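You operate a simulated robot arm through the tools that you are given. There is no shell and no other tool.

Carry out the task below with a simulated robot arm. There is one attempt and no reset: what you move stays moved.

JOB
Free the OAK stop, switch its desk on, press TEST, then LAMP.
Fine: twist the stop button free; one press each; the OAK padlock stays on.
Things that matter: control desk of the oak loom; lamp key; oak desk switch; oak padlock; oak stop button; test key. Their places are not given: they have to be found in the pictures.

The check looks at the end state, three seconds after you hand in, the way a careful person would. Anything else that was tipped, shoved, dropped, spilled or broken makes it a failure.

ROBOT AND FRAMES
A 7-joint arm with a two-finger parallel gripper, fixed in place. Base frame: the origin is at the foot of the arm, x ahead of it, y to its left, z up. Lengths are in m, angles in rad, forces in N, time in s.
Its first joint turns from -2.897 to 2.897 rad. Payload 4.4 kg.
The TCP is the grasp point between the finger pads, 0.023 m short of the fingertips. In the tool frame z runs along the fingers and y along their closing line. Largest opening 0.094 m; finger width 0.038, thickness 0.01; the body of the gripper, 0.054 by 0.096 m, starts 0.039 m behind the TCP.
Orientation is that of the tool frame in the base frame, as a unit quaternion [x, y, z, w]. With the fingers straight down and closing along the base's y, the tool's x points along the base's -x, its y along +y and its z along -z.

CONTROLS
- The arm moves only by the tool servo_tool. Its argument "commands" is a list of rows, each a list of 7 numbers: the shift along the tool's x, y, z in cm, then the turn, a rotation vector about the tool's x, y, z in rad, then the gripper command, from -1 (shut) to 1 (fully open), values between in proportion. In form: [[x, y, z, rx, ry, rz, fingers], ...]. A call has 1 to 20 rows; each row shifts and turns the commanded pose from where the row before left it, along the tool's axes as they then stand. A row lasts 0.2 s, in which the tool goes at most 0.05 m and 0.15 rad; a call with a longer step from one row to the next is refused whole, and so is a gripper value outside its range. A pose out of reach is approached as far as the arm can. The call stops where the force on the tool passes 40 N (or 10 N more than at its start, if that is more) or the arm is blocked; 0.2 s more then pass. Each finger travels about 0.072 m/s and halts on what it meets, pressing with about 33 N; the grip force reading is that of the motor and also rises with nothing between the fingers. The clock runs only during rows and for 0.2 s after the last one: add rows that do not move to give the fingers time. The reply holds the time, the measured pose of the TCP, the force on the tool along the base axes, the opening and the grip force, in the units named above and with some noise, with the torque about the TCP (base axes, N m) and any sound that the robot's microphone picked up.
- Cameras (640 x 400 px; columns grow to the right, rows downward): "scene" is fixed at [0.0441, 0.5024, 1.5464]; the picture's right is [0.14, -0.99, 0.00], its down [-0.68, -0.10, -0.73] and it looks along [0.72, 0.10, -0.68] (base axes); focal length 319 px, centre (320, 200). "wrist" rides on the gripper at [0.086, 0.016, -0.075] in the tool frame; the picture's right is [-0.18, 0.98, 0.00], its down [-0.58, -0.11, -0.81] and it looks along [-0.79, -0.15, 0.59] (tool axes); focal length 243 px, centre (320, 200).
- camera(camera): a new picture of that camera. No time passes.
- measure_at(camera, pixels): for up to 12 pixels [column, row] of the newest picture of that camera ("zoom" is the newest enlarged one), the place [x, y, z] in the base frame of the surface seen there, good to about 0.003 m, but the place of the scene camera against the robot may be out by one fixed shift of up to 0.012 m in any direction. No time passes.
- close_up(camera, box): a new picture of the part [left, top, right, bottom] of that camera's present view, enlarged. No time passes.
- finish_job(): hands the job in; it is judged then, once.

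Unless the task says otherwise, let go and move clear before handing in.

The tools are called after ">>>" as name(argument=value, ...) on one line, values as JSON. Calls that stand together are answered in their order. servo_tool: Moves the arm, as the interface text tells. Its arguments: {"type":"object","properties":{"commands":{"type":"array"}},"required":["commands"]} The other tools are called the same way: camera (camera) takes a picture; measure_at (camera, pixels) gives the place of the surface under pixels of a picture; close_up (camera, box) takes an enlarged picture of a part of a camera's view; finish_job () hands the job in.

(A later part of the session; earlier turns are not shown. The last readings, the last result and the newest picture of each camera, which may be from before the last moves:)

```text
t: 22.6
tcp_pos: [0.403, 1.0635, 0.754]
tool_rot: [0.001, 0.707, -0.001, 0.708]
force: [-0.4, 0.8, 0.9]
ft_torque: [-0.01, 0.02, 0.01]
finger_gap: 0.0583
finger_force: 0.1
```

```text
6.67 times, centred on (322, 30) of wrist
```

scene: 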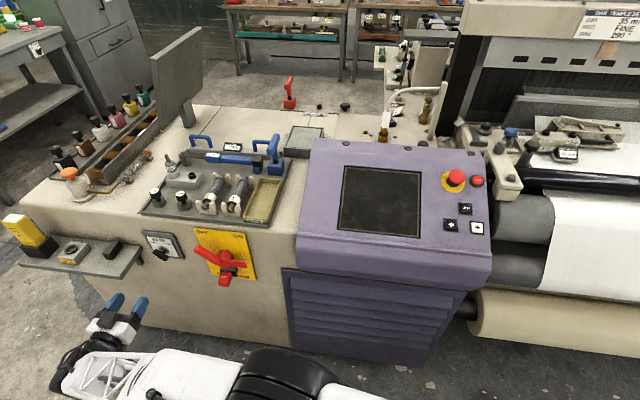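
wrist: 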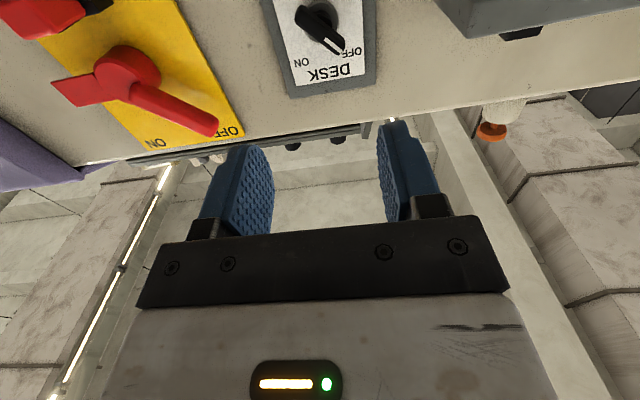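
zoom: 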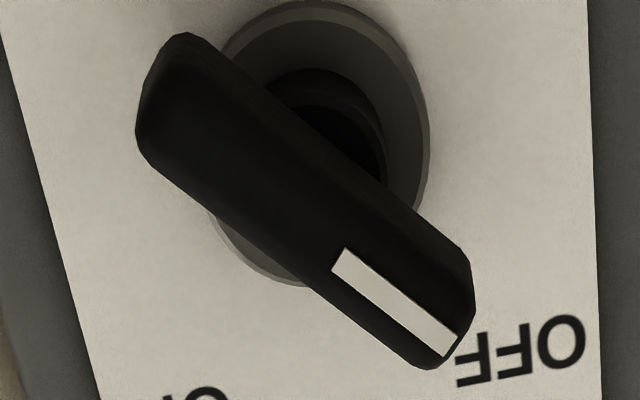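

The bar is centred at about (0.558,1.0635,0.747), running ~43–45° from lower right to upper left, ~46 mm long, front face x≈0.558. I'll roll the tool −135° here in free space and open the fingers to about 75 mm.

>>> servo_tool(commands=[[0, 0, 0, 0, 0, -0.1386, 0.6], [0, 0, 0, 0, 0, -0.1386, 0.6], [0, 0, 0, 0, 0, -0.1386, 0.6], [0, 0, 0, 0, 0, -0.1386, 0.6], [0, 0, 0, 0, 0, -0.1386, 0.6], [0, 0, 0, 0, 0, -0.1386, 0.6], [0, 0, 0, 0, 0, -0.1386, 0.6], [0, 0, 0, 0, 0, -0.1386, 0.6], [0, 0, 0, 0, 0, 0, 0.6]])

>>> camera(camera="wrist")

```text
t: 24.6
tcp_pos: [0.4014, 1.0642, 0.7511]
tool_rot: [-0.373, 0.6, -0.372, 0.601]
force: [0.9, 0.2, 1.2]
ft_torque: [-0.03, 0.0, 0.06]
finger_gap: 0.0752
finger_force: 0.1
```

```text
taken
```

wrist: 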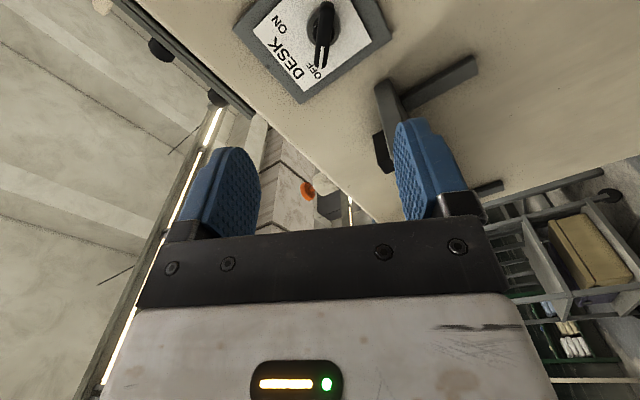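

The roll works so far (−64°). Continuing to −135°.

>>> servo_tool(commands=[[0, 0, 0, 0, 0, -0.1386, 0.6], [0, 0, 0, 0, 0, -0.1386, 0.6], [0, 0, 0, 0, 0, -0.1386, 0.6], [0, 0, 0, 0, 0, -0.1386, 0.6], [0, 0, 0, 0, 0, -0.1386, 0.6], [0, 0, 0, 0, 0, -0.1386, 0.6], [0, 0, 0, 0, 0, -0.1386, 0.6], [0, 0, 0, 0, 0, -0.1386, 0.6], [0, 0, 0, 0, 0, -0.1386, 0.6], [0, 0, 0, 0, 0, 0, 0.6]])

>>> camera(camera="wrist")

>>> camera(camera="scene")

```text
t: 26.8
tcp_pos: [0.4005, 1.0642, 0.7512]
tool_rot: [0.654, -0.27, 0.654, -0.269]
force: [0.3, 0.0, -0.1]
ft_torque: [0.01, 0.03, -0.02]
finger_gap: 0.075
finger_force: 0.1
```

```text
taken
```

wrist: 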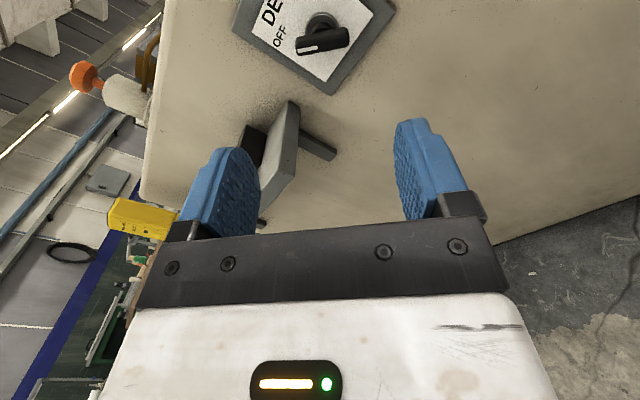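

```text
taken
```

scene: 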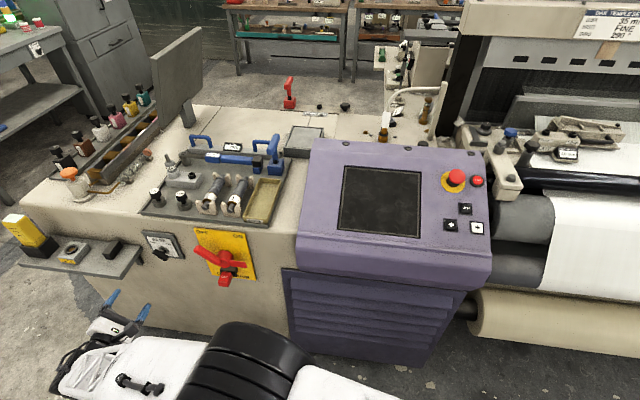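

Roll reached −135° and the bar now lies nearly along the finger closing line in the wrist view at (322,40). I'll measure it again from this angle.

>>> close_up(camera="wrist", box=[260, 0, 388, 80])

>>> measure_at(camera="zoom", pixels=[[190, 245], [220, 235], [250, 225], [300, 205], [350, 185], [400, 165], [425, 155], [310, 225], [180, 220], [435, 200], [300, 130], [300, 90]])

```text
5.00 times, centred on (324, 40) of wrist
```

zoom: 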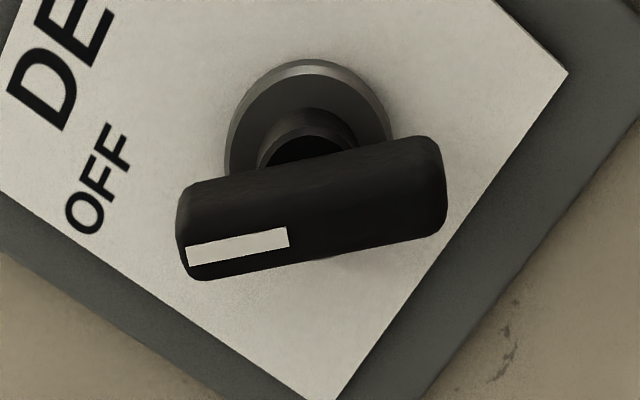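

```text
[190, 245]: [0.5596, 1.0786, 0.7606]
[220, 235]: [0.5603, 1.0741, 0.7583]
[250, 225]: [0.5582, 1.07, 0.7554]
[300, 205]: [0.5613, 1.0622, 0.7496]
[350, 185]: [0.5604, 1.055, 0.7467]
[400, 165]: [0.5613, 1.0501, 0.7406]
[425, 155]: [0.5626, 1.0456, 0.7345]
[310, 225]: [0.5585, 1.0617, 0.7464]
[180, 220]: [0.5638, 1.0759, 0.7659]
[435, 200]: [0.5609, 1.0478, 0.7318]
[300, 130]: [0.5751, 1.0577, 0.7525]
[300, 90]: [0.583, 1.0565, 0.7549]
```

The bar midpoint is (0.559, 1.063, 0.7475). I'll trim sideways and advance 12 cm toward the wall, stopping about 4 cm short to check alignment.

>>> servo_tool(commands=[[-0.18, 0.35, 2.0, 0, 0, 0, 0.6], [0, 0, 3.0, 0, 0, 0, 0.6], [0, 0, 3.0, 0, 0, 0, 0.6], [0, 0, 2.5, 0, 0, 0, 0.6], [0, 0, 1.5, 0, 0, 0, 0.6], [0, 0, 0, 0, 0, 0, 0.6]])

>>> camera(camera="wrist")

>>> close_up(camera="scene", box=[80, 200, 240, 320])

```text
t: 28.2
tcp_pos: [0.5199, 1.0621, 0.749]
tool_rot: [0.653, -0.271, 0.654, -0.27]
force: [0.2, 0.0, 0.1]
ft_torque: [0.0, 0.01, 0.01]
finger_gap: 0.0751
finger_force: 0.0
```

```text
taken
```

wrist: 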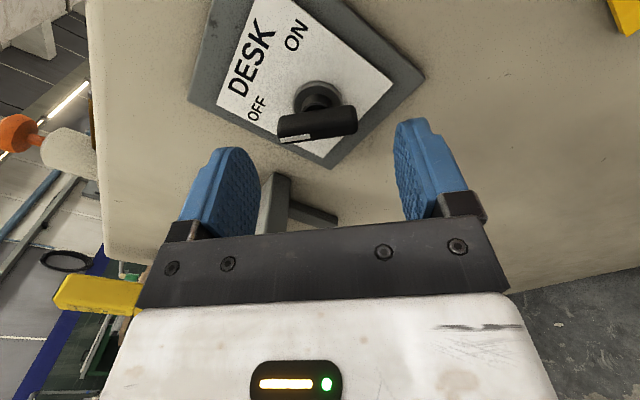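

```text
3.33 times, centred on (160, 260) of scene
```

zoom: 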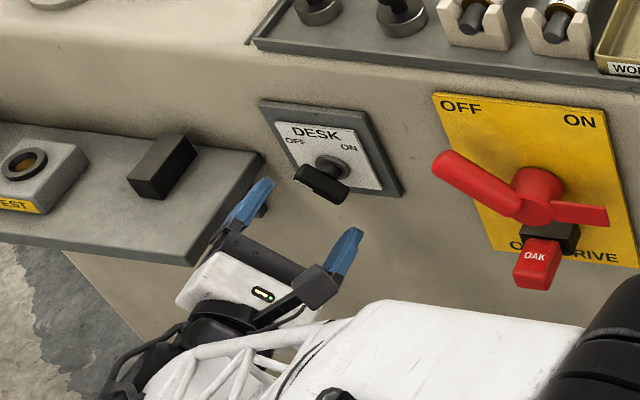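

Fingers straddle the bar's ends in view. I'll enlarge and measure once more before the last 4 cm.

>>> close_up(camera="wrist", box=[230, 60, 410, 172])

>>> measure_at(camera="zoom", pixels=[[180, 280], [220, 270], [270, 255], [320, 245], [370, 235], [420, 225], [440, 215], [310, 265], [175, 240], [435, 250], [300, 130], [300, 330]])

```text
3.56 times, centred on (320, 116) of wrist
```

zoom: 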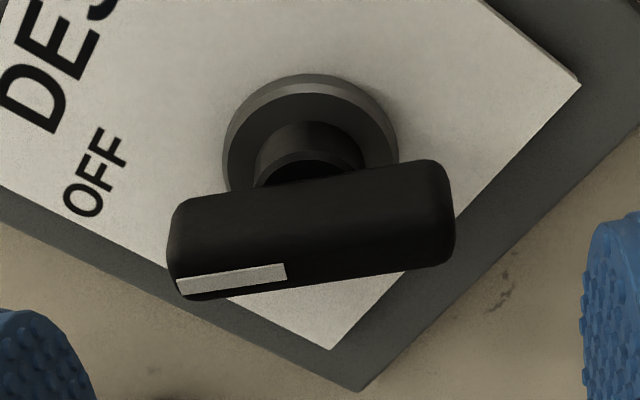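

```text
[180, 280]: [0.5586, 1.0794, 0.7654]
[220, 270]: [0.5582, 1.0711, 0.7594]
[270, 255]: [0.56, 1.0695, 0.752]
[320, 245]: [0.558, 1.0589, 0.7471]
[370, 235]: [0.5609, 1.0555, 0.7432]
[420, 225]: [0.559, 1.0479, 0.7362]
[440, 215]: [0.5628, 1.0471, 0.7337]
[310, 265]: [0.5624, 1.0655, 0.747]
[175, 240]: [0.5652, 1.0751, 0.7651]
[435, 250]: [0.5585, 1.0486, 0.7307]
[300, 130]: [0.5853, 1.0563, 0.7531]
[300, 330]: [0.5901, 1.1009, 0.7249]
```

The bar's midpoint (1.063, 0.749) matches the TCP to about 1 mm. I'll advance the last 4 cm, then close gently.

>>> servo_tool(commands=[[0, 0, 1.5, 0, 0, 0, 0.6], [0, 0, 1.5, 0, 0, 0, 0.6], [0, 0, 1.0, 0, 0, 0, 0.6], [0, 0, 0, 0, 0, 0, 0.6]])

>>> camera(camera="wrist")

>>> close_up(camera="scene", box=[100, 200, 220, 290])

```text
t: 29.2
tcp_pos: [0.5592, 1.0631, 0.7463]
tool_rot: [0.653, -0.27, 0.654, -0.271]
force: [0.3, -0.4, 0.4]
ft_torque: [0.0, -0.03, 0.01]
finger_gap: 0.0753
finger_force: 0.0
```

```text
taken
```

wrist: 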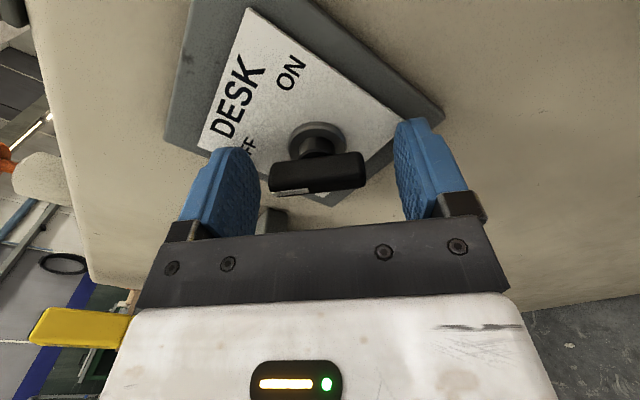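

```text
4.44 times, centred on (160, 245) of scene
```

zoom: 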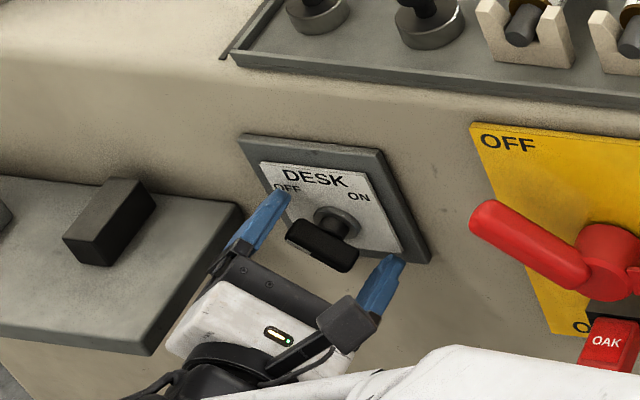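

The bar sits between the pads with clearance both sides. I'll close onto its ends.

>>> servo_tool(commands=[[0, 0, 0, 0, 0, 0, 0.2], [0, 0, 0, 0, 0, 0, 0.0], [0, 0, 0, 0, 0, 0, -0.2], [0, 0, 0, 0, 0, 0, -0.2]])

>>> close_up(camera="wrist", box=[200, 80, 440, 230])

```text
t: 30.2
tcp_pos: [0.5605, 1.0637, 0.7494]
tool_rot: [0.653, -0.272, 0.653, -0.271]
force: [9.6, 28.1, 10.4]
ft_torque: [0.07, 0.23, 0.04]
finger_gap: 0.0483
finger_force: 45.0
```

```text
2.67 times, centred on (320, 155) of wrist
```

zoom: 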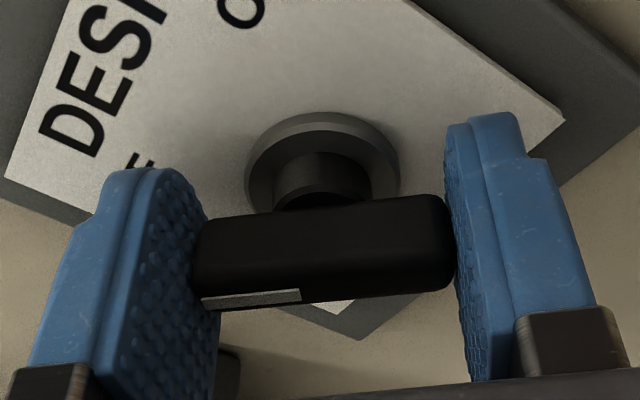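

Gripped at 48 mm, with ~28 N sideways load from a small centring error. I'll trim along the load, then start the turn.

>>> servo_tool(commands=[[-0.08, -0.2, 0.05, 0, 0, 0, -0.2], [0, 0, 0, 0, 0, 0, -0.2]])

```text
t: 30.6
tcp_pos: [0.5595, 1.0635, 0.7496]
tool_rot: [0.652, -0.272, 0.655, -0.27]
force: [-11.0, -17.9, 6.5]
ft_torque: [0.01, -0.75, -0.46]
finger_gap: 0.0484
finger_force: 45.4
stopped in row 2: the force on the tool passed its limit at 51 N (the readings are from after the stop); the commanded pose is now the measured one
```

That trim overshot (51 N peak) and the command was reset to the measured pose. I'll hold still and read the settled load.

>>> servo_tool(commands=[[0, 0, 0, 0, 0, 0, -0.2]])

>>> close_up(camera="wrist", box=[200, 80, 440, 230])

```text
t: 31.0
tcp_pos: [0.5588, 1.0629, 0.7494]
tool_rot: [0.652, -0.272, 0.654, -0.269]
force: [-17.5, -28.8, 12.1]
ft_torque: [-0.01, -0.57, -0.23]
finger_gap: 0.0481
finger_force: 44.9
```

```text
2.67 times, centred on (320, 155) of wrist
```

zoom: 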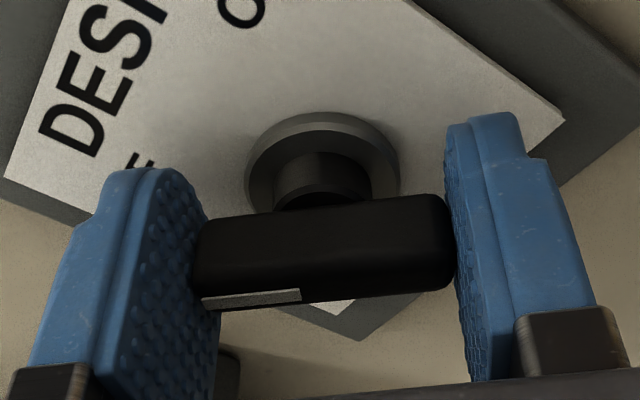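

A ~35 N load remains while clamped at full force. I'll ease the clamp to just touching (commanded gap about 48 mm) so the pads still carry the bar round but don't fight its pivot.

>>> servo_tool(commands=[[0, 0, 0, 0, 0, 0, 0.02], [0, 0, 0, 0, 0, 0, 0.02]])

```text
t: 31.6
tcp_pos: [0.5598, 1.0634, 0.7491]
tool_rot: [0.652, -0.271, 0.654, -0.27]
force: [1.0, 1.1, 0.4]
ft_torque: [0.02, 0.02, 0.01]
finger_gap: 0.0489
finger_force: 0.7
```

The load vanished (1 N) with the fingers just at the bar's ends (48.9 mm gap). I'll close a hair for light contact and start turning clockwise (+roll) in small steps.

>>> servo_tool(commands=[[0, 0, 0, 0, 0, 0, 0.0], [0, 0, 0, 0, 0, 0.08, 0.0], [0, 0, 0, 0, 0, 0.08, 0.0], [0, 0, 0, 0, 0, 0.08, 0.0]])

>>> close_up(camera="wrist", box=[200, 80, 440, 230])

```text
t: 32.6
tcp_pos: [0.56, 1.0632, 0.7491]
tool_rot: [0.615, -0.348, 0.617, -0.347]
force: [6.9, 9.6, 0.3]
ft_torque: [0.03, 0.63, 0.84]
finger_gap: 0.0481
finger_force: 45.0
```

```text
2.67 times, centred on (320, 155) of wrist
```

zoom: 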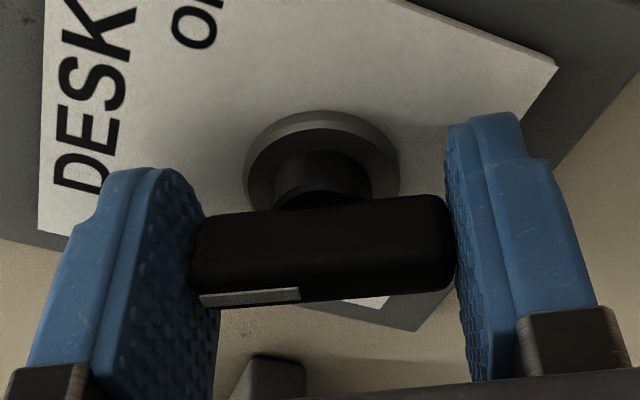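

The bar is turning with the fingers (plate lettering has rotated in view) and loads are low. I'll continue another 0.6 rad.

>>> servo_tool(commands=[[0, 0, 0, 0, 0, 0.1, 0.0], [0, 0, 0, 0, 0, 0.1, 0.0], [0, 0, 0, 0, 0, 0.1, 0.0], [0, 0, 0, 0, 0, 0.1, 0.0], [0, 0, 0, 0, 0, 0.1, 0.0], [0, 0, 0, 0, 0, 0.1, 0.0]])

>>> close_up(camera="wrist", box=[200, 80, 440, 230])

```text
t: 34.0
tcp_pos: [0.5603, 1.0619, 0.7472]
tool_rot: [-0.484, 0.514, -0.488, 0.513]
force: [2.0, -17.6, -5.9]
ft_torque: [-0.02, 1.08, -0.64]
finger_gap: 0.0485
finger_force: 45.1
```

```text
2.67 times, centred on (320, 155) of wrist
```

zoom: 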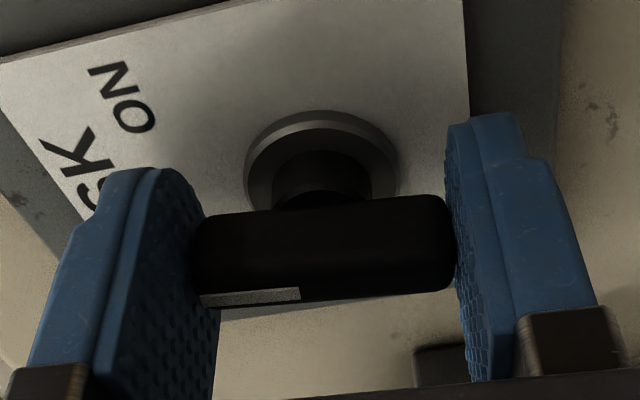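

Now about 48° turned, still carrying well; sideways load −18 N. I'll trim half a millimetre along it and turn another 0.5 rad.

>>> servo_tool(commands=[[0.05, 0.01, 0, 0, 0, 0.1, 0.0], [0, 0, 0, 0, 0, 0.1, 0.0], [0, 0, 0, 0, 0, 0.1, 0.0], [0, 0, 0, 0, 0, 0.1, 0.0], [0, 0, 0, 0, 0, 0.1, 0.0]])

>>> close_up(camera="wrist", box=[200, 80, 440, 230])

```text
t: 35.2
tcp_pos: [0.5599, 1.0629, 0.7468]
tool_rot: [-0.343, 0.618, -0.345, 0.618]
force: [12.2, 13.9, -33.3]
ft_torque: [-0.02, 1.03, 0.29]
finger_gap: 0.0483
finger_force: 45.2
```

```text
2.67 times, centred on (320, 155) of wrist
```

zoom: 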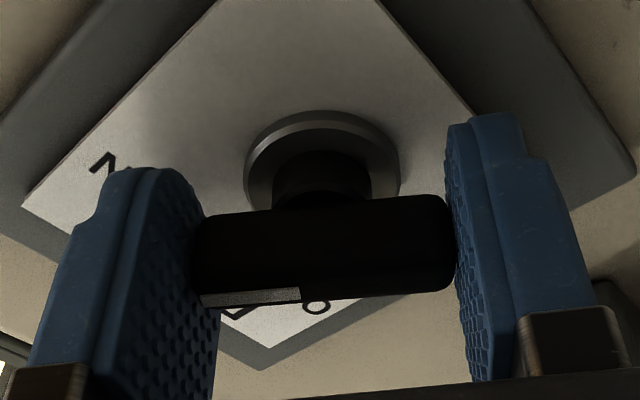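

About 77° turned; load is up to 38 N from slight off-centre drift. I'll loosen for a moment to shed it, touch again, and finish the turn with about 0.26 rad more.

>>> servo_tool(commands=[[0, 0, 0, 0, 0, 0, 0.06], [0, 0, 0, 0, 0, 0, 0.06]])

>>> close_up(camera="wrist", box=[200, 80, 440, 230])

```text
t: 35.8
tcp_pos: [0.5595, 1.0639, 0.7498]
tool_rot: [-0.342, 0.618, -0.345, 0.618]
force: [-2.9, 5.4, -7.7]
ft_torque: [0.03, 0.07, 0.26]
finger_gap: 0.0543
finger_force: 4.6
```

```text
2.67 times, centred on (320, 155) of wrist
```

zoom: 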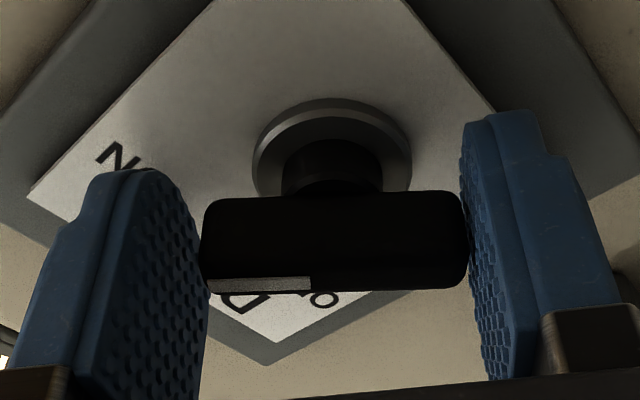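

The bar seems to have snapped a few degrees further toward ON as I loosened. I'll open a bit more and see where it rests.

>>> servo_tool(commands=[[0, 0, 0, 0, 0, 0, 0.4], [0, 0, 0, 0, 0, 0, 0.4]])

>>> camera(camera="wrist")

>>> close_up(camera="scene", box=[100, 200, 220, 290])

>>> camera(camera="scene")

```text
t: 36.4
tcp_pos: [0.5605, 1.0637, 0.75]
tool_rot: [-0.344, 0.618, -0.344, 0.618]
force: [-0.5, -0.3, 0.0]
ft_torque: [-0.04, 0.02, 0.01]
finger_gap: 0.0657
finger_force: 0.1
```

```text
taken
```

wrist: 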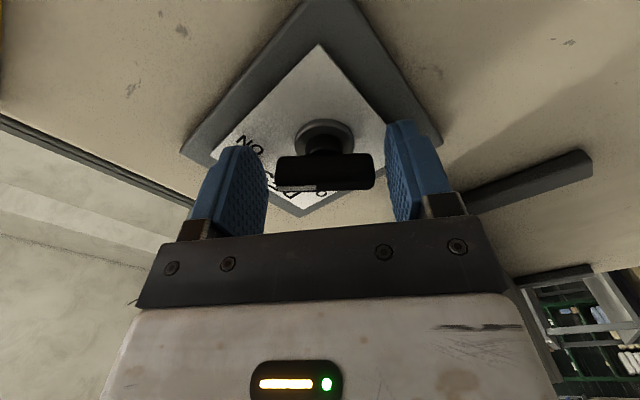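

```text
4.44 times, centred on (160, 245) of scene
```

zoom: 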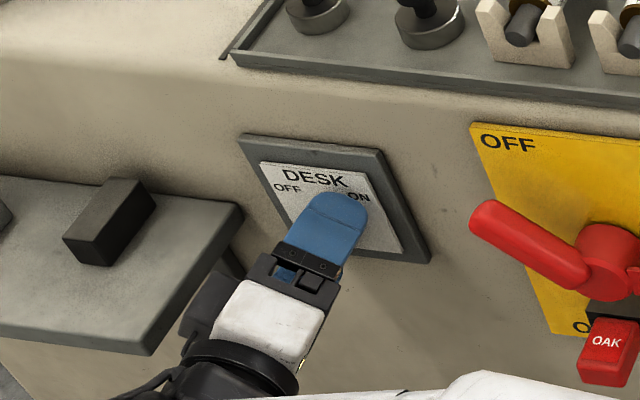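

```text
taken
```

scene: 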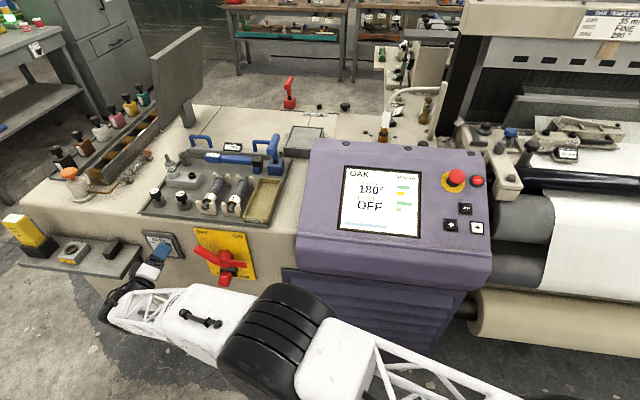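

The desk screen has lit up, showing "OAK 180° OFF", so the switch has taken. I'll read the screen and check the knob's resting angle.

>>> close_up(camera="scene", box=[330, 155, 430, 245])

>>> close_up(camera="wrist", box=[240, 100, 400, 210])

>>> measure_at(camera="zoom", pixels=[[150, 340], [200, 335], [250, 330], [300, 330], [400, 325], [480, 325], [520, 325], [160, 250], [510, 240], [340, 300]])

```text
4.44 times, centred on (380, 200) of scene
```

zoom: 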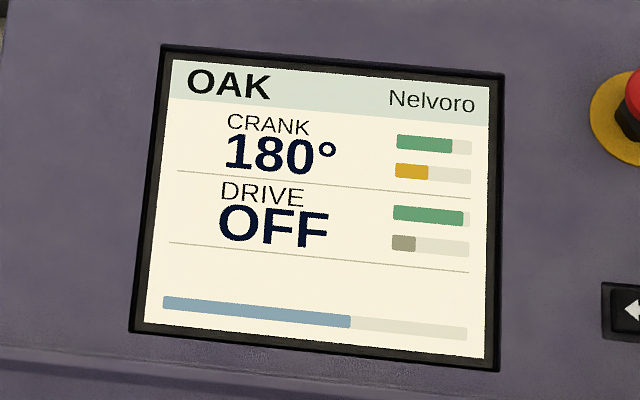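

```text
3.64 times, centred on (320, 155) of wrist
```

zoom: 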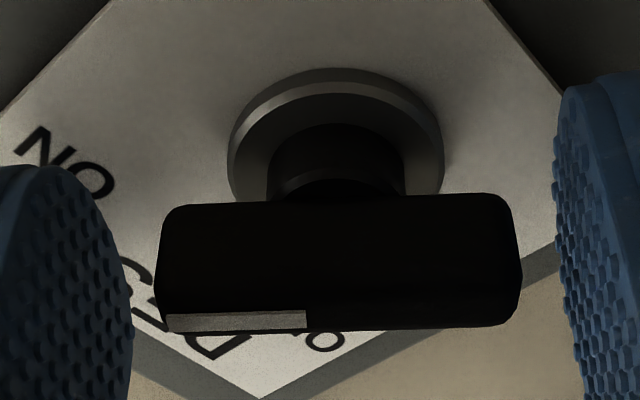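

```text
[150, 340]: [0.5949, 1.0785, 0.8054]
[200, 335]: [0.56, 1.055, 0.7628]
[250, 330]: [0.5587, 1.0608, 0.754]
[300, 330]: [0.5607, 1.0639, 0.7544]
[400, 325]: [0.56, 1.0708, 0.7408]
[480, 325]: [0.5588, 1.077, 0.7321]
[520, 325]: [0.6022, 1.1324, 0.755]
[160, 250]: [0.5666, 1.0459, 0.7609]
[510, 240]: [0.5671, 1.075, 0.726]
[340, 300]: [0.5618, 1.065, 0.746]
```

The screen reads OAK / CRANK 180° / DRIVE OFF, so the desk is on, but the bar rests at about 38° past vertical, a little short of the mirrored 45°. I'll roll the open fingers to the −45° line and close lightly to square the bar fully to ON.

>>> servo_tool(commands=[[0, 0, 0, 0, 0, 0.11, 0.4], [0, 0, 0, 0, 0, 0.1, 0.4], [0, 0, 0, 0, 0, 0, 0.15], [0, 0, 0, 0, 0, 0, 0.06], [0, 0, 0, 0, 0, 0, 0.02], [0, 0, 0, 0, 0, 0, 0.02]])

>>> close_up(camera="wrist", box=[200, 80, 440, 230])

```text
t: 37.8
tcp_pos: [0.5604, 1.063, 0.748]
tool_rot: [-0.277, 0.65, -0.279, 0.651]
force: [5.2, 8.1, -5.2]
ft_torque: [-0.02, 0.01, -0.01]
finger_gap: 0.0525
finger_force: 4.6
```

```text
2.67 times, centred on (320, 155) of wrist
```

zoom: 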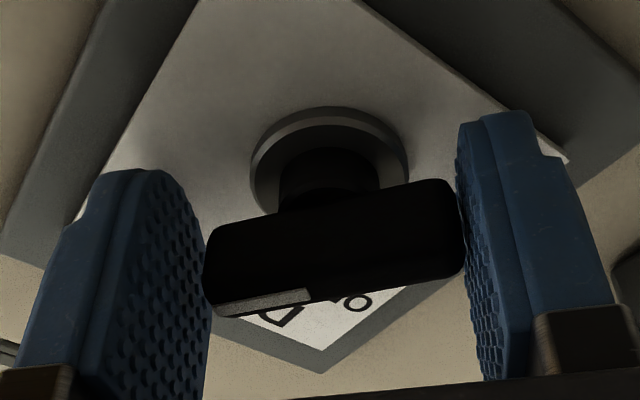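

The bar lags the pads by about 7° and the fingers are only just touching (4.6). I'll close a little more firmly to see whether the bar moves up to the line or is already at its stop.

>>> servo_tool(commands=[[0, 0, 0, 0, 0, 0, 0.0], [0, 0, 0, 0, 0, 0, -0.02], [0, 0, 0, 0, 0, 0, -0.02]])

>>> close_up(camera="wrist", box=[200, 80, 440, 230])

```text
t: 38.6
tcp_pos: [0.5608, 1.0634, 0.7482]
tool_rot: [-0.276, 0.65, -0.278, 0.651]
force: [6.5, 9.9, -8.6]
ft_torque: [-0.06, 0.01, -0.05]
finger_gap: 0.0519
finger_force: 7.6
```

```text
2.67 times, centred on (320, 155) of wrist
```

zoom: 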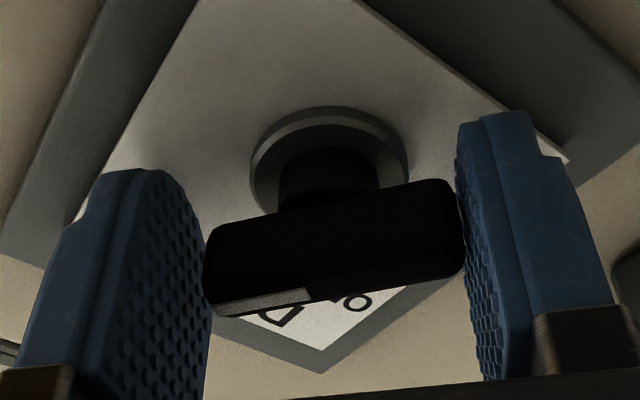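

The bar hasn't moved at 8 N of clamp. I'll firm the clamp a bit more, which only squares the bar to the pads if it is free to turn.

>>> servo_tool(commands=[[0, 0, 0, 0, 0, 0, -0.06], [0, 0, 0, 0, 0, 0, -0.1], [0, 0, 0, 0, 0, 0, -0.1]])

>>> close_up(camera="wrist", box=[200, 80, 440, 230])

```text
t: 39.4
tcp_pos: [0.5603, 1.0617, 0.7481]
tool_rot: [-0.276, 0.651, -0.278, 0.65]
force: [8.7, 17.7, -12.6]
ft_torque: [-0.02, -0.12, 0.08]
finger_gap: 0.0521
finger_force: 10.7
```

```text
2.67 times, centred on (320, 155) of wrist
```

zoom: 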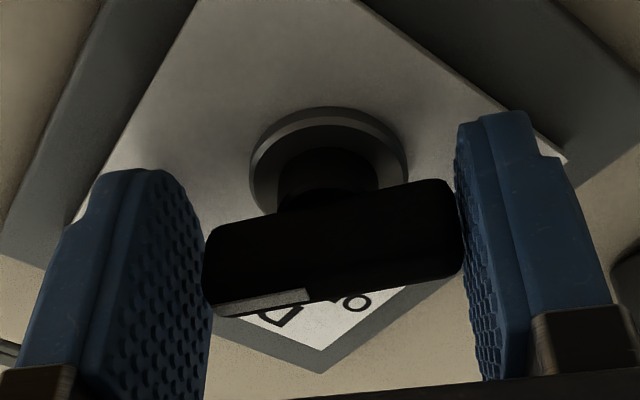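

The load (+21 N along the closing line) shows only the right finger is bearing. I'll shift 1 mm that way so both pads touch.

>>> servo_tool(commands=[[0, 0.1, 0, 0, 0, 0, -0.1], [0, 0, 0, 0, 0, 0, -0.1]])

>>> close_up(camera="wrist", box=[200, 80, 440, 230])

```text
t: 40.0
tcp_pos: [0.5614, 1.063, 0.7473]
tool_rot: [-0.276, 0.651, -0.279, 0.65]
force: [9.4, 13.6, -11.7]
ft_torque: [-0.03, 0.03, -0.13]
finger_gap: 0.0508
finger_force: 9.6
```

```text
2.67 times, centred on (320, 155) of wrist
```

zoom: 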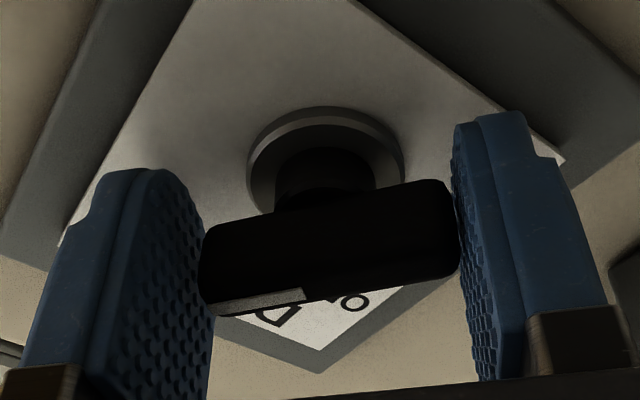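

Still mostly the right finger (gap now 50.8 mm). Another 1 mm the same way.

>>> servo_tool(commands=[[0, 0.1, 0, 0, 0, 0, -0.1], [0, 0, 0, 0, 0, 0, -0.1], [0, 0, 0, 0, 0, 0, -0.1]])

>>> close_up(camera="wrist", box=[200, 80, 440, 230])

```text
t: 40.8
tcp_pos: [0.5601, 1.0639, 0.7468]
tool_rot: [-0.277, 0.65, -0.278, 0.65]
force: [11.6, 12.2, -8.2]
ft_torque: [-0.02, 0.01, -0.04]
finger_gap: 0.0491
finger_force: 7.5
```

```text
2.67 times, centred on (320, 155) of wrist
```

zoom: 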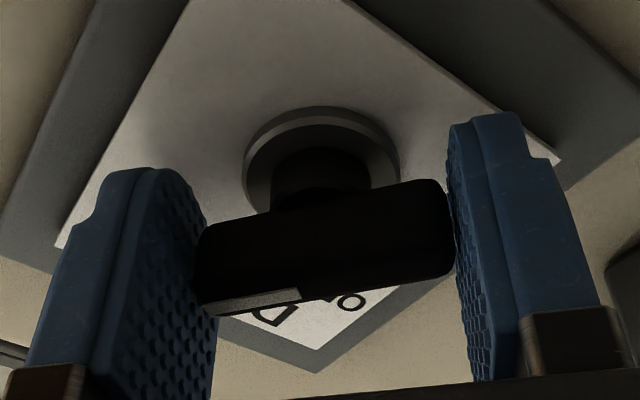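

Gap is down to 49.1 mm and both ends nearly touch. I'll trim once more and firm the clamp.

>>> servo_tool(commands=[[0, 0.07, 0, 0, 0, 0, -0.1], [0, 0, 0, 0, 0, 0, -0.15], [0, 0, 0, 0, 0, 0, -0.2]])

>>> close_up(camera="wrist", box=[200, 80, 440, 230])

```text
t: 41.6
tcp_pos: [0.5599, 1.0641, 0.748]
tool_rot: [-0.276, 0.65, -0.278, 0.651]
force: [-9.5, -25.6, 10.3]
ft_torque: [0.04, -0.04, -0.6]
finger_gap: 0.0487
finger_force: 44.5
```

```text
2.67 times, centred on (320, 155) of wrist
```

zoom: 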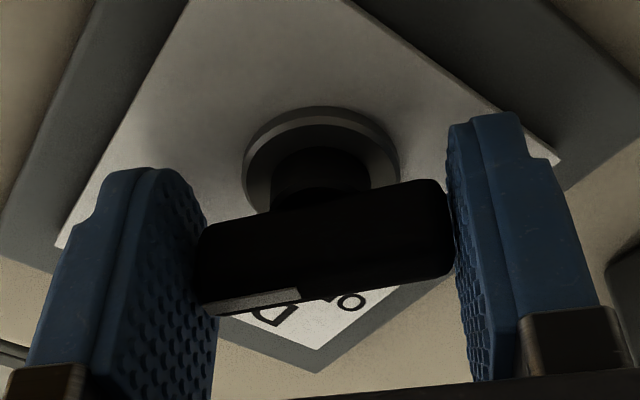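

Clamped at 45 N, the bar keeps the same angle. I'll try a small further twist (+0.08 rad) and watch the torque to tell a stop from plain friction.

>>> servo_tool(commands=[[0, 0, 0, 0, 0, 0.04, -0.2], [0, 0, 0, 0, 0, 0.04, -0.2], [0, 0, 0, 0, 0, 0, -0.2]])

>>> close_up(camera="wrist", box=[200, 80, 440, 230])

```text
t: 42.0
tcp_pos: [0.5595, 1.0635, 0.7471]
tool_rot: [-0.27, 0.652, -0.276, 0.652]
force: [-7.6, -17.0, 6.8]
ft_torque: [0.0, 0.08, -0.24]
finger_gap: 0.0485
finger_force: 45.2
stopped in row 1: the force on the tool passed its limit at 45 N (the readings are from after the stop); the commanded pose is now the measured one
```

```text
2.67 times, centred on (320, 155) of wrist
```

zoom: 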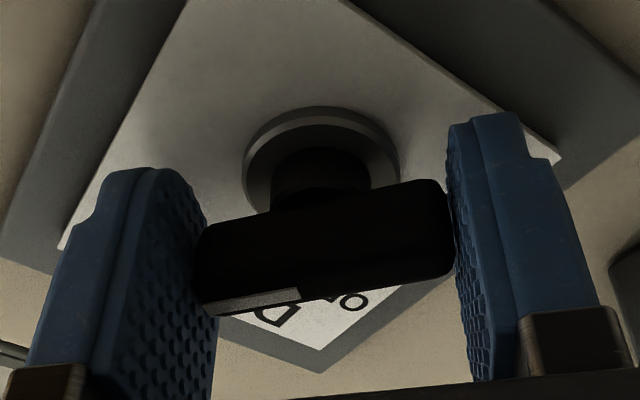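

The twist met the force limit at once, which suggests a stop. I'll open, back off 12 cm and look at the knob with a clear view.

>>> servo_tool(commands=[[0, 0, 0, 0, 0, 0, 0.2], [0, 0, 0, 0, 0, 0, 0.6], [0, 0, 0, 0, 0, 0, 0.6], [0, 0, -2.0, 0, 0, 0, 0.6], [0, 0, -3.5, 0, 0, 0, 0.6], [0, 0, -3.5, 0, 0, 0, 0.6], [0, 0, -3.5, 0, 0, 0, 0.6], [0, 0, -3.5, 0, 0, 0, 0.6], [0, 0, 0, 0, 0, 0, 0.6]])

>>> camera(camera="wrist")

>>> close_up(camera="scene", box=[136, 225, 192, 265])

>>> measure_at(camera="zoom", pixels=[[290, 200], [330, 220], [320, 260], [330, 300], [350, 180], [300, 330], [310, 300], [360, 200], [280, 340], [340, 330]])

```text
t: 44.0
tcp_pos: [0.4008, 1.0634, 0.7467]
tool_rot: [-0.271, 0.652, -0.275, 0.652]
force: [0.2, -0.5, -0.3]
ft_torque: [-0.01, -0.02, 0.01]
finger_gap: 0.0751
finger_force: 0.0
```

```text
taken
```

wrist: 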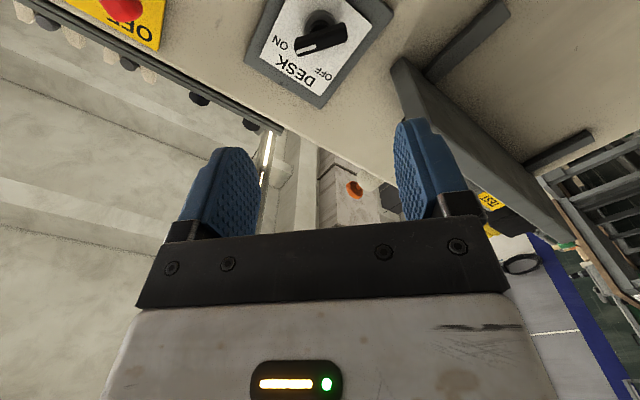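

```text
10.00 times, centred on (164, 245) of scene
```

zoom: 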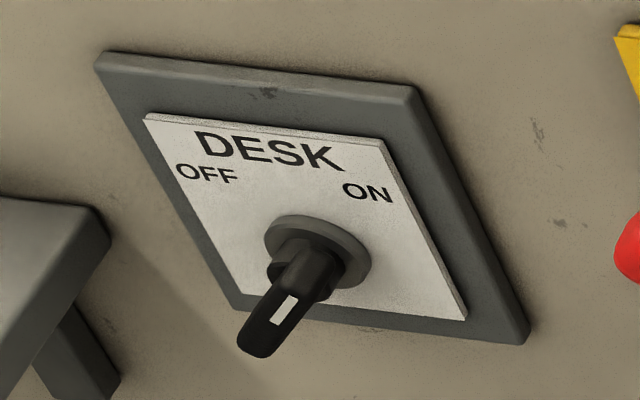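

```text
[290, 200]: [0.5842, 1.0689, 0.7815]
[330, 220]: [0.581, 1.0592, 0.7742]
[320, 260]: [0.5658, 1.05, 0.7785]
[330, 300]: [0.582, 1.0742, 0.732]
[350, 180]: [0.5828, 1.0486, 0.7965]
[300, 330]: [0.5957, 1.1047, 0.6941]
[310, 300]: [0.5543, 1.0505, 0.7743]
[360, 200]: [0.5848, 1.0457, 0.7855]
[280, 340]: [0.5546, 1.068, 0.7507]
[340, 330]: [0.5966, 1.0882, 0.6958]
```

The white index now points up-right toward ON in the scene close-up. I'll measure the bar's angle in the wrist close-up.

>>> close_up(camera="wrist", box=[270, 0, 370, 75])

>>> measure_at(camera="zoom", pixels=[[180, 325], [220, 310], [260, 295], [300, 275], [350, 250], [400, 230], [450, 215], [480, 200], [190, 290], [470, 180], [330, 230], [495, 205]])

```text
5.33 times, centred on (320, 38) of wrist
```

zoom: 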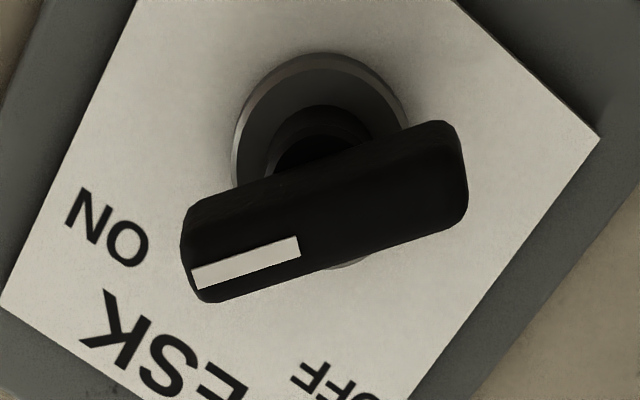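

```text
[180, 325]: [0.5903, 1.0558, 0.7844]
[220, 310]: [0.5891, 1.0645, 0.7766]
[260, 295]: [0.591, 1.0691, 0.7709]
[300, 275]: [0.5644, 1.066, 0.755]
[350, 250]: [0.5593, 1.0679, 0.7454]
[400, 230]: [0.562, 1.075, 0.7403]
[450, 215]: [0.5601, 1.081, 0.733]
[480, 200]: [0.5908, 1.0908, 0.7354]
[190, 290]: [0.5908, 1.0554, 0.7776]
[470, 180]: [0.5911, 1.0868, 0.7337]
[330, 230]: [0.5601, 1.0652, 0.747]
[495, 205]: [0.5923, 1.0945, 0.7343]
```

I'll take points strictly on the front face to fit the angle.

>>> measure_at(camera="zoom", pixels=[[200, 275], [225, 268], [250, 260], [275, 252], [295, 245], [215, 290], [260, 278], [310, 262], [360, 245], [410, 228], [450, 212], [460, 205]])

```text
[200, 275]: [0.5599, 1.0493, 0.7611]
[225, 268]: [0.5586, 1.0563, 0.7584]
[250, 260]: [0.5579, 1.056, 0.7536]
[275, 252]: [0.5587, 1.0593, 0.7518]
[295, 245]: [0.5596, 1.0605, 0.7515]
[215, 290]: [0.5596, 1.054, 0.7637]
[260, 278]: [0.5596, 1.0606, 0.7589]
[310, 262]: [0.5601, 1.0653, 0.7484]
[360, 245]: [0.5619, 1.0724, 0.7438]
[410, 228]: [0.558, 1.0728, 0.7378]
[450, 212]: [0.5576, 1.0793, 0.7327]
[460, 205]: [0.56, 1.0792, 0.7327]
```

The index now points at the ON label (about 37–40° right of vertical, matching the label's direction), and the lit screen confirms it. I'll roll the wrist back to zero here, clear of everything, before returning to the desk.

>>> servo_tool(commands=[[0, 0, 0, 0, 0, 0.132, 0.6], [0, 0, 0, 0, 0, 0.132, 0.3], [0, 0, 0, 0, 0, 0.132, 0.0], [0, 0, 0, 0, 0, 0.132, -0.3], [0, 0, 0, 0, 0, 0.132, -0.6], [0, 0, 0, 0, 0, 0.132, -1], [-2.72, -3.51, 0.35, 0, 0, 0, -1], [-2.72, -3.51, 0.35, 0, 0, 0, -1], [-2.72, -3.51, 0.35, 0, 0, 0, -1], [-2.72, -3.51, 0.35, 0, 0, 0, -1], [-2.72, -3.51, 0.35, 0, 0, 0, -1], [-2.72, -3.51, 0.35, 0, 0, 0, -1], [-2.72, -3.51, 0.35, 0, 0, 0, -1], [0, 0, 0, 0, 0, 0, -1]])

>>> close_up(camera="scene", box=[80, 200, 280, 320])

>>> camera(camera="scene")

```text
t: 47.0
tcp_pos: [0.4259, 0.8182, 0.9375]
tool_rot: [0.001, 0.706, -0.002, 0.708]
force: [-0.4, -0.4, -0.2]
ft_torque: [0.02, 0.0, -0.01]
finger_gap: 0.0002
finger_force: 32.5
```

```text
3.20 times, centred on (180, 260) of scene
```

zoom: 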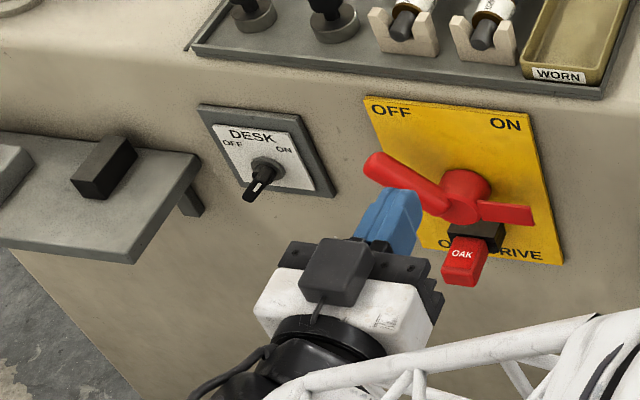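

```text
taken
```

scene: 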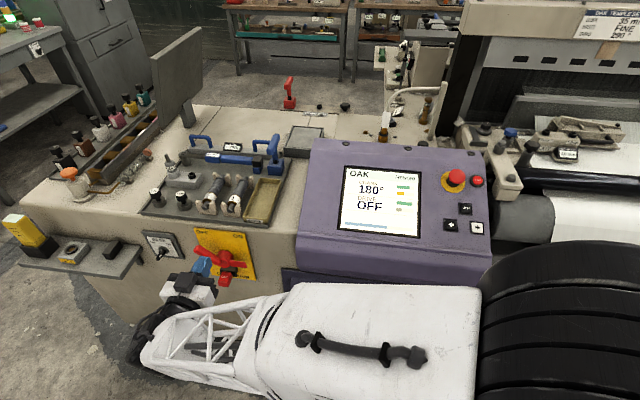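

The padlock and drive switch are untouched and the knob sits at ON. I'll go on back up, then tilt the tool to the panel normal.

>>> servo_tool(commands=[[-2.72, -3.52, 0.35, 0, 0, 0, -1], [-2.72, -3.52, 0.35, 0, 0, 0, -1], [-2.72, -3.52, 0.35, 0, 0, 0, -1], [-2.72, -3.52, 0.35, 0, 0, 0, -1], [-2.72, -3.52, 0.35, 0, 0, 0, -1], [-2.72, -3.52, 0.35, 0, 0, 0, -1], [-2.72, -3.52, 0.35, 0, 0, 0, -1], [-2.72, -3.52, 0.35, 0, 0, 0, -1], [0, 0, 0, 0, 0.1404, 0, -1], [0, 0, 0, 0, 0.1404, 0, -1], [0, 0, 0, 0, 0.1404, 0, -1], [0, 0, 0, 0, 0.1404, 0, -1], [0, 0, 0, 0, 0.1404, 0, -1], [0, 0, 0, 0, 0.1404, 0, -1], [0, 0, 0, 0, 0.1404, 0, -1], [0, 0, 0, 0, 0.1404, 0, -1], [0, 0, 0, 0, 0, 0, -1]])

>>> camera(camera="scene")

```text
t: 50.5
tcp_pos: [0.4495, 0.5371, 1.1556]
tool_rot: [0.002, 0.975, -0.001, 0.222]
force: [-0.1, -0.4, 0.4]
ft_torque: [0.0, -0.03, -0.02]
finger_gap: 0.0
finger_force: 33.2
```

```text
taken
```

scene: 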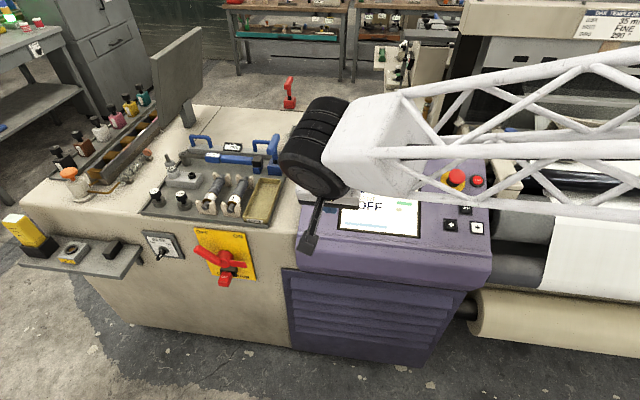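

Now I move to a standoff about 12 cm over the TEST key (near (0.697,0.204,0.945)) with the fingers shut.

>>> servo_tool(commands=[[-1.462, -3.7, 1.972, 0, 0, 0, -1], [-1.462, -3.7, 1.972, 0, 0, 0, -1], [-1.462, -3.7, 1.972, 0, 0, 0, -1], [-1.462, -3.7, 1.972, 0, 0, 0, -1], [-1.462, -3.7, 1.972, 0, 0, 0, -1], [-1.462, -3.7, 1.972, 0, 0, 0, -1], [-1.462, -3.7, 1.972, 0, 0, 0, -1], [-1.462, -3.7, 1.972, 0, 0, 0, -1], [-1.462, -3.7, 1.972, 0, 0, 0, -1], [0, 0, 0, 0, 0, 0, -1]])

>>> camera(camera="wrist")

>>> close_up(camera="scene", box=[420, 130, 520, 240])

```text
t: 52.8
tcp_pos: [0.6451, 0.2031, 1.0497]
tool_rot: [0.002, 0.975, -0.001, 0.223]
force: [0.0, 0.3, 0.3]
ft_torque: [-0.01, 0.03, 0.0]
finger_gap: 0.0003
finger_force: 32.8
```

```text
taken
```

wrist: 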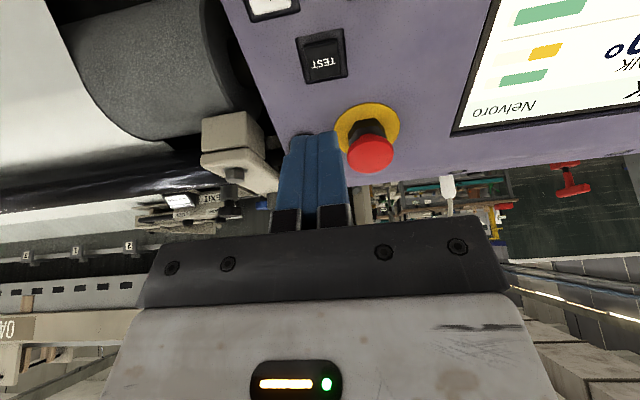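

```text
3.64 times, centred on (470, 185) of scene
```

zoom: 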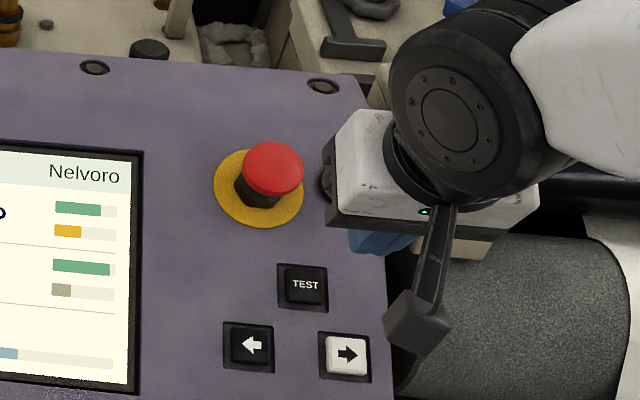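

TEST sits at (323,60) in the wrist view, straight ahead of the shut fingers. I'll enlarge and measure its face, its frame and the nearby bracket.

>>> close_up(camera="wrist", box=[275, 15, 371, 75])

>>> measure_at(camera="zoom", pixels=[[320, 290], [230, 290], [410, 290], [320, 250], [320, 350], [240, 360], [415, 340], [160, 250], [520, 250], [320, 410], [200, 180], [320, 180]])

>>> measure_at(camera="wrist", pixels=[[235, 130], [225, 165], [260, 185], [240, 170], [365, 150], [297, 140], [270, 8]])

```text
6.67 times, centred on (323, 45) of wrist
```

zoom: 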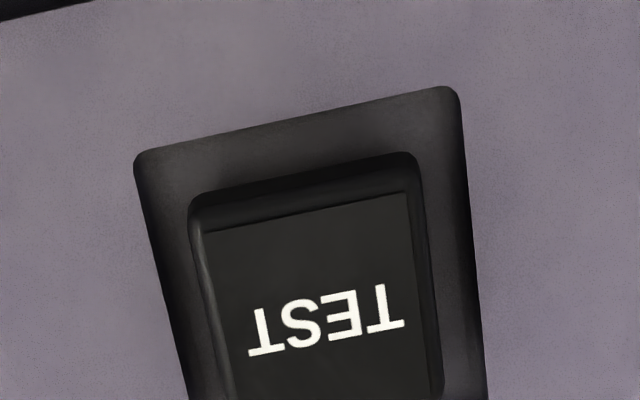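

```text
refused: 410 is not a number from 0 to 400
```

```text
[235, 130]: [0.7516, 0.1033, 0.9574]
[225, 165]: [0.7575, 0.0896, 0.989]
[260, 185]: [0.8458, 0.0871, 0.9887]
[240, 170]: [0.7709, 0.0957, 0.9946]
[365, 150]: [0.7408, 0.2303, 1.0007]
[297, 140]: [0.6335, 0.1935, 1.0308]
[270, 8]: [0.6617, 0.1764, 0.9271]
```

>>> close_up(camera="wrist", box=[275, 25, 371, 85])

>>> measure_at(camera="zoom", pixels=[[325, 230], [230, 240], [420, 210], [320, 140], [335, 320], [215, 170], [400, 140], [245, 340], [430, 310], [160, 150], [475, 200], [560, 250]])

```text
6.67 times, centred on (323, 55) of wrist
```

zoom: 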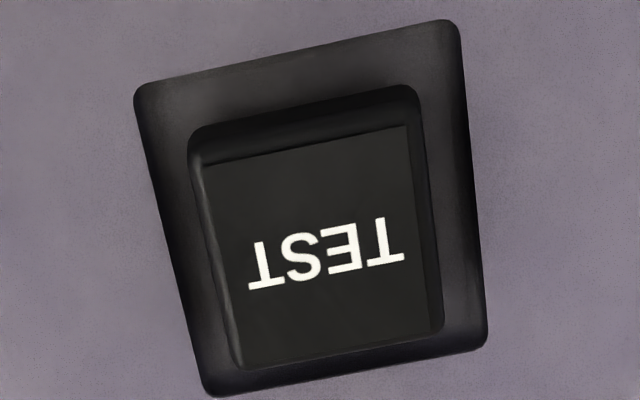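

```text
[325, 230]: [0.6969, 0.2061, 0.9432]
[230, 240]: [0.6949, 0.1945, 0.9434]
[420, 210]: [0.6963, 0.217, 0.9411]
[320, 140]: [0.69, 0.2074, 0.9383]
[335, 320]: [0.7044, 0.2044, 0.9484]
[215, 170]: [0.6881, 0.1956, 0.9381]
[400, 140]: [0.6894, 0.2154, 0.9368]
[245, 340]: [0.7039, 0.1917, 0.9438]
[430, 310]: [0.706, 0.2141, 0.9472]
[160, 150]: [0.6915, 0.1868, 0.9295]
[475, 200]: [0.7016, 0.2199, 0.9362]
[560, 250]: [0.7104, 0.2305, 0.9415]
```

The TEST key's face is centred at (0.697,0.2055,0.943), about 7.5 mm proud of the panel, 95.7 mm ahead of the TCP less the 23 mm fingertips already counted. I'll advance 8.5 cm to sit about 1 cm above it and check.

>>> servo_tool(commands=[[0, 0.24, 2.5, 0, 0, 0, -1], [0, 0, 2.5, 0, 0, 0, -1], [0, 0, 2.0, 0, 0, 0, -1], [0, 0, 1.5, 0, 0, 0, -1], [0, 0, 0, 0, 0, 0, -1]])

>>> camera(camera="wrist")

>>> close_up(camera="scene", box=[420, 150, 510, 240])

```text
t: 54.0
tcp_pos: [0.6794, 0.2061, 0.9764]
tool_rot: [0.001, 0.975, 0.0, 0.223]
force: [0.7, 0.8, 0.5]
ft_torque: [-0.04, -0.01, 0.0]
finger_gap: 0.0
finger_force: 32.8
```

```text
taken
```

wrist: 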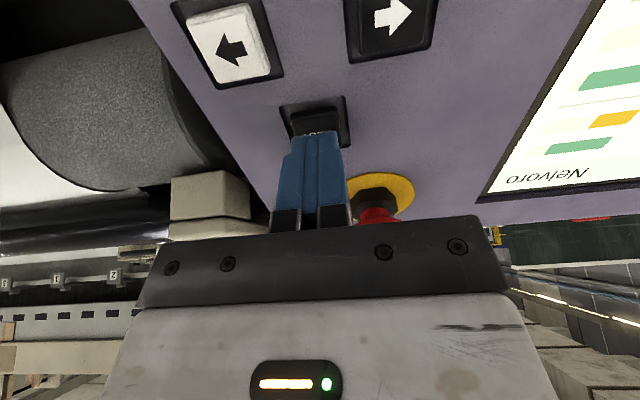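

```text
4.44 times, centred on (465, 195) of scene
```

zoom: 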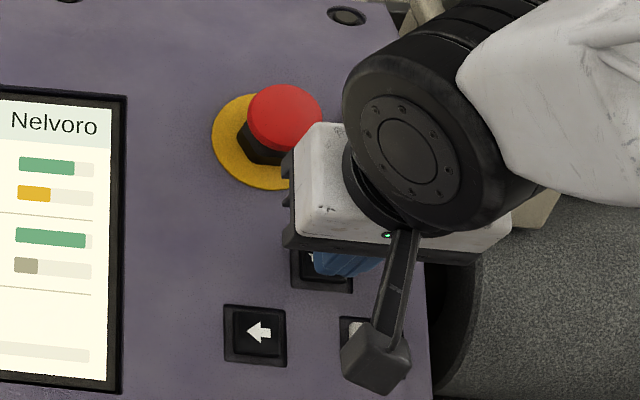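

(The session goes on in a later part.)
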